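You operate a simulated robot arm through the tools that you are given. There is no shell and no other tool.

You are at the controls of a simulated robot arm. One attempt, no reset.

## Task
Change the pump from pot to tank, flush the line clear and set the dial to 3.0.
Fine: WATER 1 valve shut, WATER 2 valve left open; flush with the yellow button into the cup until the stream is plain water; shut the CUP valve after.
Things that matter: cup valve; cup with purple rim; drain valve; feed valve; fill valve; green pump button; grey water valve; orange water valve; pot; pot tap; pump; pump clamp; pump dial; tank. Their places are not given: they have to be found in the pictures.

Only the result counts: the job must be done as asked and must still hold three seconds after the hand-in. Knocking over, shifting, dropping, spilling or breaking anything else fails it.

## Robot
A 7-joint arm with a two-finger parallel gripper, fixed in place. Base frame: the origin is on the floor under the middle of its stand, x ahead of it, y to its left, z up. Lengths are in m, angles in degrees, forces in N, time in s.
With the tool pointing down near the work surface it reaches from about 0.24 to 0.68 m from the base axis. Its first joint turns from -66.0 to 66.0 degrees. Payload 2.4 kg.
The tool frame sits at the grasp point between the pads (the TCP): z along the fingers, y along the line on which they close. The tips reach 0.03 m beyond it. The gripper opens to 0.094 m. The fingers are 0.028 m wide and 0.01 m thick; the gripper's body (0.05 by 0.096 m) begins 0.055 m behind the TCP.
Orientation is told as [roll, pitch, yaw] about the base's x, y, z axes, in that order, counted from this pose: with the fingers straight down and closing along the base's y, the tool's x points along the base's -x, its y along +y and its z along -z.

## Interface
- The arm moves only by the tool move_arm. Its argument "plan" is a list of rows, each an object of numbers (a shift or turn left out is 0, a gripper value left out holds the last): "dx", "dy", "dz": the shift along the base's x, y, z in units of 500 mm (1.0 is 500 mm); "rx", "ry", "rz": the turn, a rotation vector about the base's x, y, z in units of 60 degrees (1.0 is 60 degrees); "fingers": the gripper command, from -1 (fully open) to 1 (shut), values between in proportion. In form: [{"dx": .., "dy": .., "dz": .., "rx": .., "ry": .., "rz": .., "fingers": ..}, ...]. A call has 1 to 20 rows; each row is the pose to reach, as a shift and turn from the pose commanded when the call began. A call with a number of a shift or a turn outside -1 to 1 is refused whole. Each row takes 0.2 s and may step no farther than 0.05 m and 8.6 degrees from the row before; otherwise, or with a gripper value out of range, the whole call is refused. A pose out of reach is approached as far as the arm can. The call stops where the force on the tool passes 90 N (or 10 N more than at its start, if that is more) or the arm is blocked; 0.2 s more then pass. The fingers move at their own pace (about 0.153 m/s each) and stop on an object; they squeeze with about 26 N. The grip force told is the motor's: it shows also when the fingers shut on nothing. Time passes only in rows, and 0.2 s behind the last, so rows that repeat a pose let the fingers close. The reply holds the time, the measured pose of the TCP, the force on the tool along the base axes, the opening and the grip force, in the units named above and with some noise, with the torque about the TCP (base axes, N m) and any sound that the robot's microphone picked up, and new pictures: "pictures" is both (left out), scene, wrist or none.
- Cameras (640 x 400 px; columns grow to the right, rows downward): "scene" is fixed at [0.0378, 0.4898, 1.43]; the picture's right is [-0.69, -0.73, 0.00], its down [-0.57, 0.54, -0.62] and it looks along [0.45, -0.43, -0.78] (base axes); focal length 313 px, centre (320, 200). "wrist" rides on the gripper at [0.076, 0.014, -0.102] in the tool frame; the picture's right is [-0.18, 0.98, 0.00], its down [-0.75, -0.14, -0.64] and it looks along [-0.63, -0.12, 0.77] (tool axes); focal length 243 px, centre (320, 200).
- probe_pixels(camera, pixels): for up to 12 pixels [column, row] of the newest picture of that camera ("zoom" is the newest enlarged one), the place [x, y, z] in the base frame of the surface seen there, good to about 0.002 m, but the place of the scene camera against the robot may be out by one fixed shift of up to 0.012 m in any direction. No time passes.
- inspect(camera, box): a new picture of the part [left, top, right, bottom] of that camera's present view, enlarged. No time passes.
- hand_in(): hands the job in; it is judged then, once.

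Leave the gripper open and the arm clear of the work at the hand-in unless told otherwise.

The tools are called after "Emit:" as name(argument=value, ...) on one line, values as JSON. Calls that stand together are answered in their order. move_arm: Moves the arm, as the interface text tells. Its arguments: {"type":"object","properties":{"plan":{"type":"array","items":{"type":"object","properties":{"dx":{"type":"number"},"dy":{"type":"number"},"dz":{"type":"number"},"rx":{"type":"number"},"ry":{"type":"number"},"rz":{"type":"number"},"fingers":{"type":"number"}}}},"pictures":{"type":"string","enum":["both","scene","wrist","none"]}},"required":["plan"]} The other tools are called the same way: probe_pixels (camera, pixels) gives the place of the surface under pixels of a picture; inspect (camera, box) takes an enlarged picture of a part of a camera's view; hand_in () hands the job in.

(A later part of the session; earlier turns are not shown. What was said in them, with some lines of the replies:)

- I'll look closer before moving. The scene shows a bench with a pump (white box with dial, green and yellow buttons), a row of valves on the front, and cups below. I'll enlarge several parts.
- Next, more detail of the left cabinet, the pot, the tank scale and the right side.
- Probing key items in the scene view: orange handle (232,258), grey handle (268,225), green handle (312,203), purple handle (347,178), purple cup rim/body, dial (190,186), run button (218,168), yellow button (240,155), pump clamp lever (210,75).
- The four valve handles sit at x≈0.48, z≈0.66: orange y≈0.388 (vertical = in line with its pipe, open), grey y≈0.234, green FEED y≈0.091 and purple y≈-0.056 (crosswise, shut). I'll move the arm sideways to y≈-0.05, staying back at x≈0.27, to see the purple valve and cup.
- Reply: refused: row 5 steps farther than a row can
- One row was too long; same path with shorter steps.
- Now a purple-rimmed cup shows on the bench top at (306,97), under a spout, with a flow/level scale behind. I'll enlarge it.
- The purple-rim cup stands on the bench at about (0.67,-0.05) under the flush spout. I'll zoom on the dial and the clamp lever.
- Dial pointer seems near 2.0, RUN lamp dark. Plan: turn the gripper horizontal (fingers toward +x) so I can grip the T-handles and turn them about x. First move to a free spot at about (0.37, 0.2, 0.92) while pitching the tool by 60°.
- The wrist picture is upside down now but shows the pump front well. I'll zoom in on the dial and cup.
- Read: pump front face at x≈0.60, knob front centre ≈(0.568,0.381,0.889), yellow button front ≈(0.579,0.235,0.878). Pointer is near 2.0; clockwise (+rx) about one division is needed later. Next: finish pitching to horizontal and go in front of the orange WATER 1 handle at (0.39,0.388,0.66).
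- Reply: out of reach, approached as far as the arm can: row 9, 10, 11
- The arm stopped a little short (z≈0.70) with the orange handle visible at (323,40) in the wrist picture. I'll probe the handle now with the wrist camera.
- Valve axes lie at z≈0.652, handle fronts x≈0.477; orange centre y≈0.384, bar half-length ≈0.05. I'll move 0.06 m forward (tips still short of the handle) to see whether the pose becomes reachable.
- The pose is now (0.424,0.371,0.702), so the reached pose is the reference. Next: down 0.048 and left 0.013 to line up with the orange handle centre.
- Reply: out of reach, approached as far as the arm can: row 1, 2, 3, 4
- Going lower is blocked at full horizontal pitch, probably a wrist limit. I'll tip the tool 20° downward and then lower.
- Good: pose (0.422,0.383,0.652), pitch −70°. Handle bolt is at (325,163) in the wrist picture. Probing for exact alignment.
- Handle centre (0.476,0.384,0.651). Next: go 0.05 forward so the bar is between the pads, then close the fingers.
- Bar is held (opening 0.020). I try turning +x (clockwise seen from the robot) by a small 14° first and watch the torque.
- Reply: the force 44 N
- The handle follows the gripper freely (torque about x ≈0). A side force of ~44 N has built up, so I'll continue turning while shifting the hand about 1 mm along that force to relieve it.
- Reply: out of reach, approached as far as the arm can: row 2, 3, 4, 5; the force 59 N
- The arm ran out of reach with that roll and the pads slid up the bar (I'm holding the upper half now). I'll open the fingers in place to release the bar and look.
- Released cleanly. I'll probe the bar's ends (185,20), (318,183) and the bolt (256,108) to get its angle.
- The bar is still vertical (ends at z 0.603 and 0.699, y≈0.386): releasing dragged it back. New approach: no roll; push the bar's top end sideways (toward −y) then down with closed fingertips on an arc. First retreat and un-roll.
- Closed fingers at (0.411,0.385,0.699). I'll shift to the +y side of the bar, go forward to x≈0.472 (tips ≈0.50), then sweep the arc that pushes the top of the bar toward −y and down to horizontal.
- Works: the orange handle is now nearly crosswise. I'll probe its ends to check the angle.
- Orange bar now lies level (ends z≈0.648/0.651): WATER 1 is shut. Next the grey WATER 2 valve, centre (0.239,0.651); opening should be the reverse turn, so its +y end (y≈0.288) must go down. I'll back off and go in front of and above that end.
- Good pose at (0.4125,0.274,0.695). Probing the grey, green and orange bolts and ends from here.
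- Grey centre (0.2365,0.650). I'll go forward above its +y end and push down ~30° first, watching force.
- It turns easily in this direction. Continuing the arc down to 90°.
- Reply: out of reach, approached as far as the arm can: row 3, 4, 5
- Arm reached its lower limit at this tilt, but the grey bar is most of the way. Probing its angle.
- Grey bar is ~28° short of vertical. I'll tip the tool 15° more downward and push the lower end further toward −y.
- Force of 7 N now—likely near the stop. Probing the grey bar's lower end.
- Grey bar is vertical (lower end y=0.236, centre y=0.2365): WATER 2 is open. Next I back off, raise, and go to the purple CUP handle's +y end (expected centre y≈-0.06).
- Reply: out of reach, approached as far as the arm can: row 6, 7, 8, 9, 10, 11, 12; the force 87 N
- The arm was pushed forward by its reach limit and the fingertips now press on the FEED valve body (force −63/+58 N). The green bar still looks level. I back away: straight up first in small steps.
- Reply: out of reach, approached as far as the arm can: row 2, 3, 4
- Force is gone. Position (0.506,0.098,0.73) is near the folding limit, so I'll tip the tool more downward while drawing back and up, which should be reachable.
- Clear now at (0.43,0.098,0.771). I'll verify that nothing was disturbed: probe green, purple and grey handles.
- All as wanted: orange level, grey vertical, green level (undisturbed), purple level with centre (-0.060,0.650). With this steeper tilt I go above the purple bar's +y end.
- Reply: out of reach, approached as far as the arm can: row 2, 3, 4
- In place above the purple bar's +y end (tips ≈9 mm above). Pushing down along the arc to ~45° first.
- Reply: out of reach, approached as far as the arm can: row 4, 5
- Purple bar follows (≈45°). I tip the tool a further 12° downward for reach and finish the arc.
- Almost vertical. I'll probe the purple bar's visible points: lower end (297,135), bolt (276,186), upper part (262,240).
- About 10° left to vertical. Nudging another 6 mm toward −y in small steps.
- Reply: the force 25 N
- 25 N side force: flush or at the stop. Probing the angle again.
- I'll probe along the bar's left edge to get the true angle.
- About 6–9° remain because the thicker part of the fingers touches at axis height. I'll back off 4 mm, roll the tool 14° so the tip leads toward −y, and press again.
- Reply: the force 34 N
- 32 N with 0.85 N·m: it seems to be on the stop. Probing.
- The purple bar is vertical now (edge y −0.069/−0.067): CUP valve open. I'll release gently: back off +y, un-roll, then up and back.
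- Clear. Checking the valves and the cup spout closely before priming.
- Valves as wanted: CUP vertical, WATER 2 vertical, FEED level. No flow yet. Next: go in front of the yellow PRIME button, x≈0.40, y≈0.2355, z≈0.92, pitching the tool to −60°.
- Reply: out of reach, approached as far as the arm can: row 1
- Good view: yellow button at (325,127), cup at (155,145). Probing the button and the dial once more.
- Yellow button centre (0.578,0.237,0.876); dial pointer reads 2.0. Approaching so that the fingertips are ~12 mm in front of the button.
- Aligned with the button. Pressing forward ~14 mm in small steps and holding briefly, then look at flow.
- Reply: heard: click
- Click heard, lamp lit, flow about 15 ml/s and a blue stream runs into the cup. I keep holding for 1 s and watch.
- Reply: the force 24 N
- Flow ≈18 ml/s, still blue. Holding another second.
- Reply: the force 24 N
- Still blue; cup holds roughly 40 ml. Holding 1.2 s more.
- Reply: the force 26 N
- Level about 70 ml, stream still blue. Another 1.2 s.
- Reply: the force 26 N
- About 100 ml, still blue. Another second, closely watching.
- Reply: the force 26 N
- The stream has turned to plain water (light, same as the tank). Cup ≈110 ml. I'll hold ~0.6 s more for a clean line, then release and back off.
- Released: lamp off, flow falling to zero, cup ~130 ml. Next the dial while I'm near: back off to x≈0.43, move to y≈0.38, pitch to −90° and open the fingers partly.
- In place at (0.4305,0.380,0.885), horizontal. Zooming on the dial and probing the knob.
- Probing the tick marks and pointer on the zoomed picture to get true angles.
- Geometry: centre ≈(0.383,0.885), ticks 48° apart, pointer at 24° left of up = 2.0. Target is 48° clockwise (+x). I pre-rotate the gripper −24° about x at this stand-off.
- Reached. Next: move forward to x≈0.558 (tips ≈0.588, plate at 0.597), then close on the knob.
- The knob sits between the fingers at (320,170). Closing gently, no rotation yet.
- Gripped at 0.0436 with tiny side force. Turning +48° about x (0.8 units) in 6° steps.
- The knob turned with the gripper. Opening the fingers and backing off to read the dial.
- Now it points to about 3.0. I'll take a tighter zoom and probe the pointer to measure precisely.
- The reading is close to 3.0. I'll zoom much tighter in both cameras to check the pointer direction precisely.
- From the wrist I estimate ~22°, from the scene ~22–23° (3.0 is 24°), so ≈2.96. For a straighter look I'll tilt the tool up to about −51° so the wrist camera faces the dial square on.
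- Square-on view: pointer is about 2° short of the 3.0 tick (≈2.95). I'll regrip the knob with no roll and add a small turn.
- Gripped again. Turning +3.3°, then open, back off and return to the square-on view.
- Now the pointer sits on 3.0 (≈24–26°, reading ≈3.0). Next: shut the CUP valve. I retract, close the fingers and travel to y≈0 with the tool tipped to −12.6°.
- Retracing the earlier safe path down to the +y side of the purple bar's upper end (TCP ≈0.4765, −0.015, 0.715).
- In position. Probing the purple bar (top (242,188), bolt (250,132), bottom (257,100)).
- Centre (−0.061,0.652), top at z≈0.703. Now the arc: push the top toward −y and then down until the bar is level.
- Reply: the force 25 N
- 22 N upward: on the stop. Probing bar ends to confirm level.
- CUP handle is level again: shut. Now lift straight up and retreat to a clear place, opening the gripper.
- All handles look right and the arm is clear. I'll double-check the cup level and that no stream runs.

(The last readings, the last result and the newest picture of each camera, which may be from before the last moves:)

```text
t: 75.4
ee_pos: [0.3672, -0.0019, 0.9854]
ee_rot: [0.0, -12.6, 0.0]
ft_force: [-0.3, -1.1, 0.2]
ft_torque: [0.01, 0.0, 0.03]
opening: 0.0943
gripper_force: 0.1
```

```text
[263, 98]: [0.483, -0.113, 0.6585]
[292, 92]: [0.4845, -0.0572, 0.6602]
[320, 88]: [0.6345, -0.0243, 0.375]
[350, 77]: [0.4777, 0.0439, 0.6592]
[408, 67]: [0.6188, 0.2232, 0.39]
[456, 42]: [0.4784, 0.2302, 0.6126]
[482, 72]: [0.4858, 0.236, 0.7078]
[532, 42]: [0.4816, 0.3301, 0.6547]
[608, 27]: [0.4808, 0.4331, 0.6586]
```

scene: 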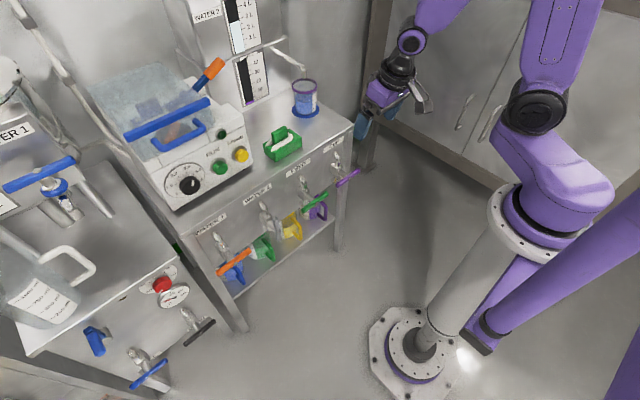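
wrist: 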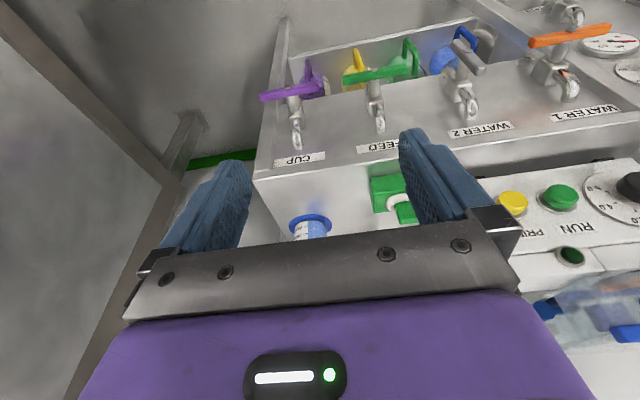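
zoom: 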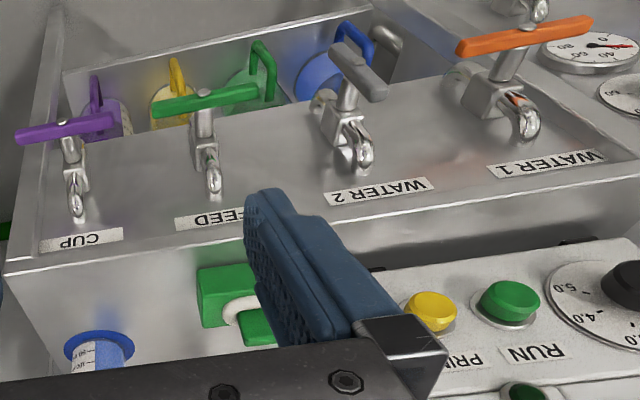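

Everything reads as asked: WATER 1 is level (shut), WATER 2 vertical (open), FEED level (untouched) and CUP level (shut). The dial is at 3.0, the cup holds about 125 ml with no stream running, the lamp is off, the gripper is open and the arm is clear. Handing in.

Emit:
hand_in()

```text
The job is handed in.
```

The pump now draws from the tank, the line is flushed, and the dial is set to 3.0. The job is handed in; I have no verdict on it yet.

- **Valves:** WATER 1 is shut, WATER 2 is open, and the CUP valve was shut after the flush. FEED was shut at the start and still is.
- **Flush:** I held the yellow button for about 7 seconds. The stream ran blue, then turned to plain water, and I held on briefly before releasing. About 125 ml went into the purple-rimmed cup, which is marked to 200 ml, and nothing spilled.
- **Dial:** It started at about 2.0. My readings after setting it came out between 3.0 and 3.06.
- **FEED valve contact:** While I was moving to the CUP valve, the arm ran out of reach and pressed its fingertips against the FEED valve with roughly 85 N. I backed off, and the handle still probed level and undisturbed.

At hand-in the gripper was open, the arm was clear of the work, and the pump lamp was off.
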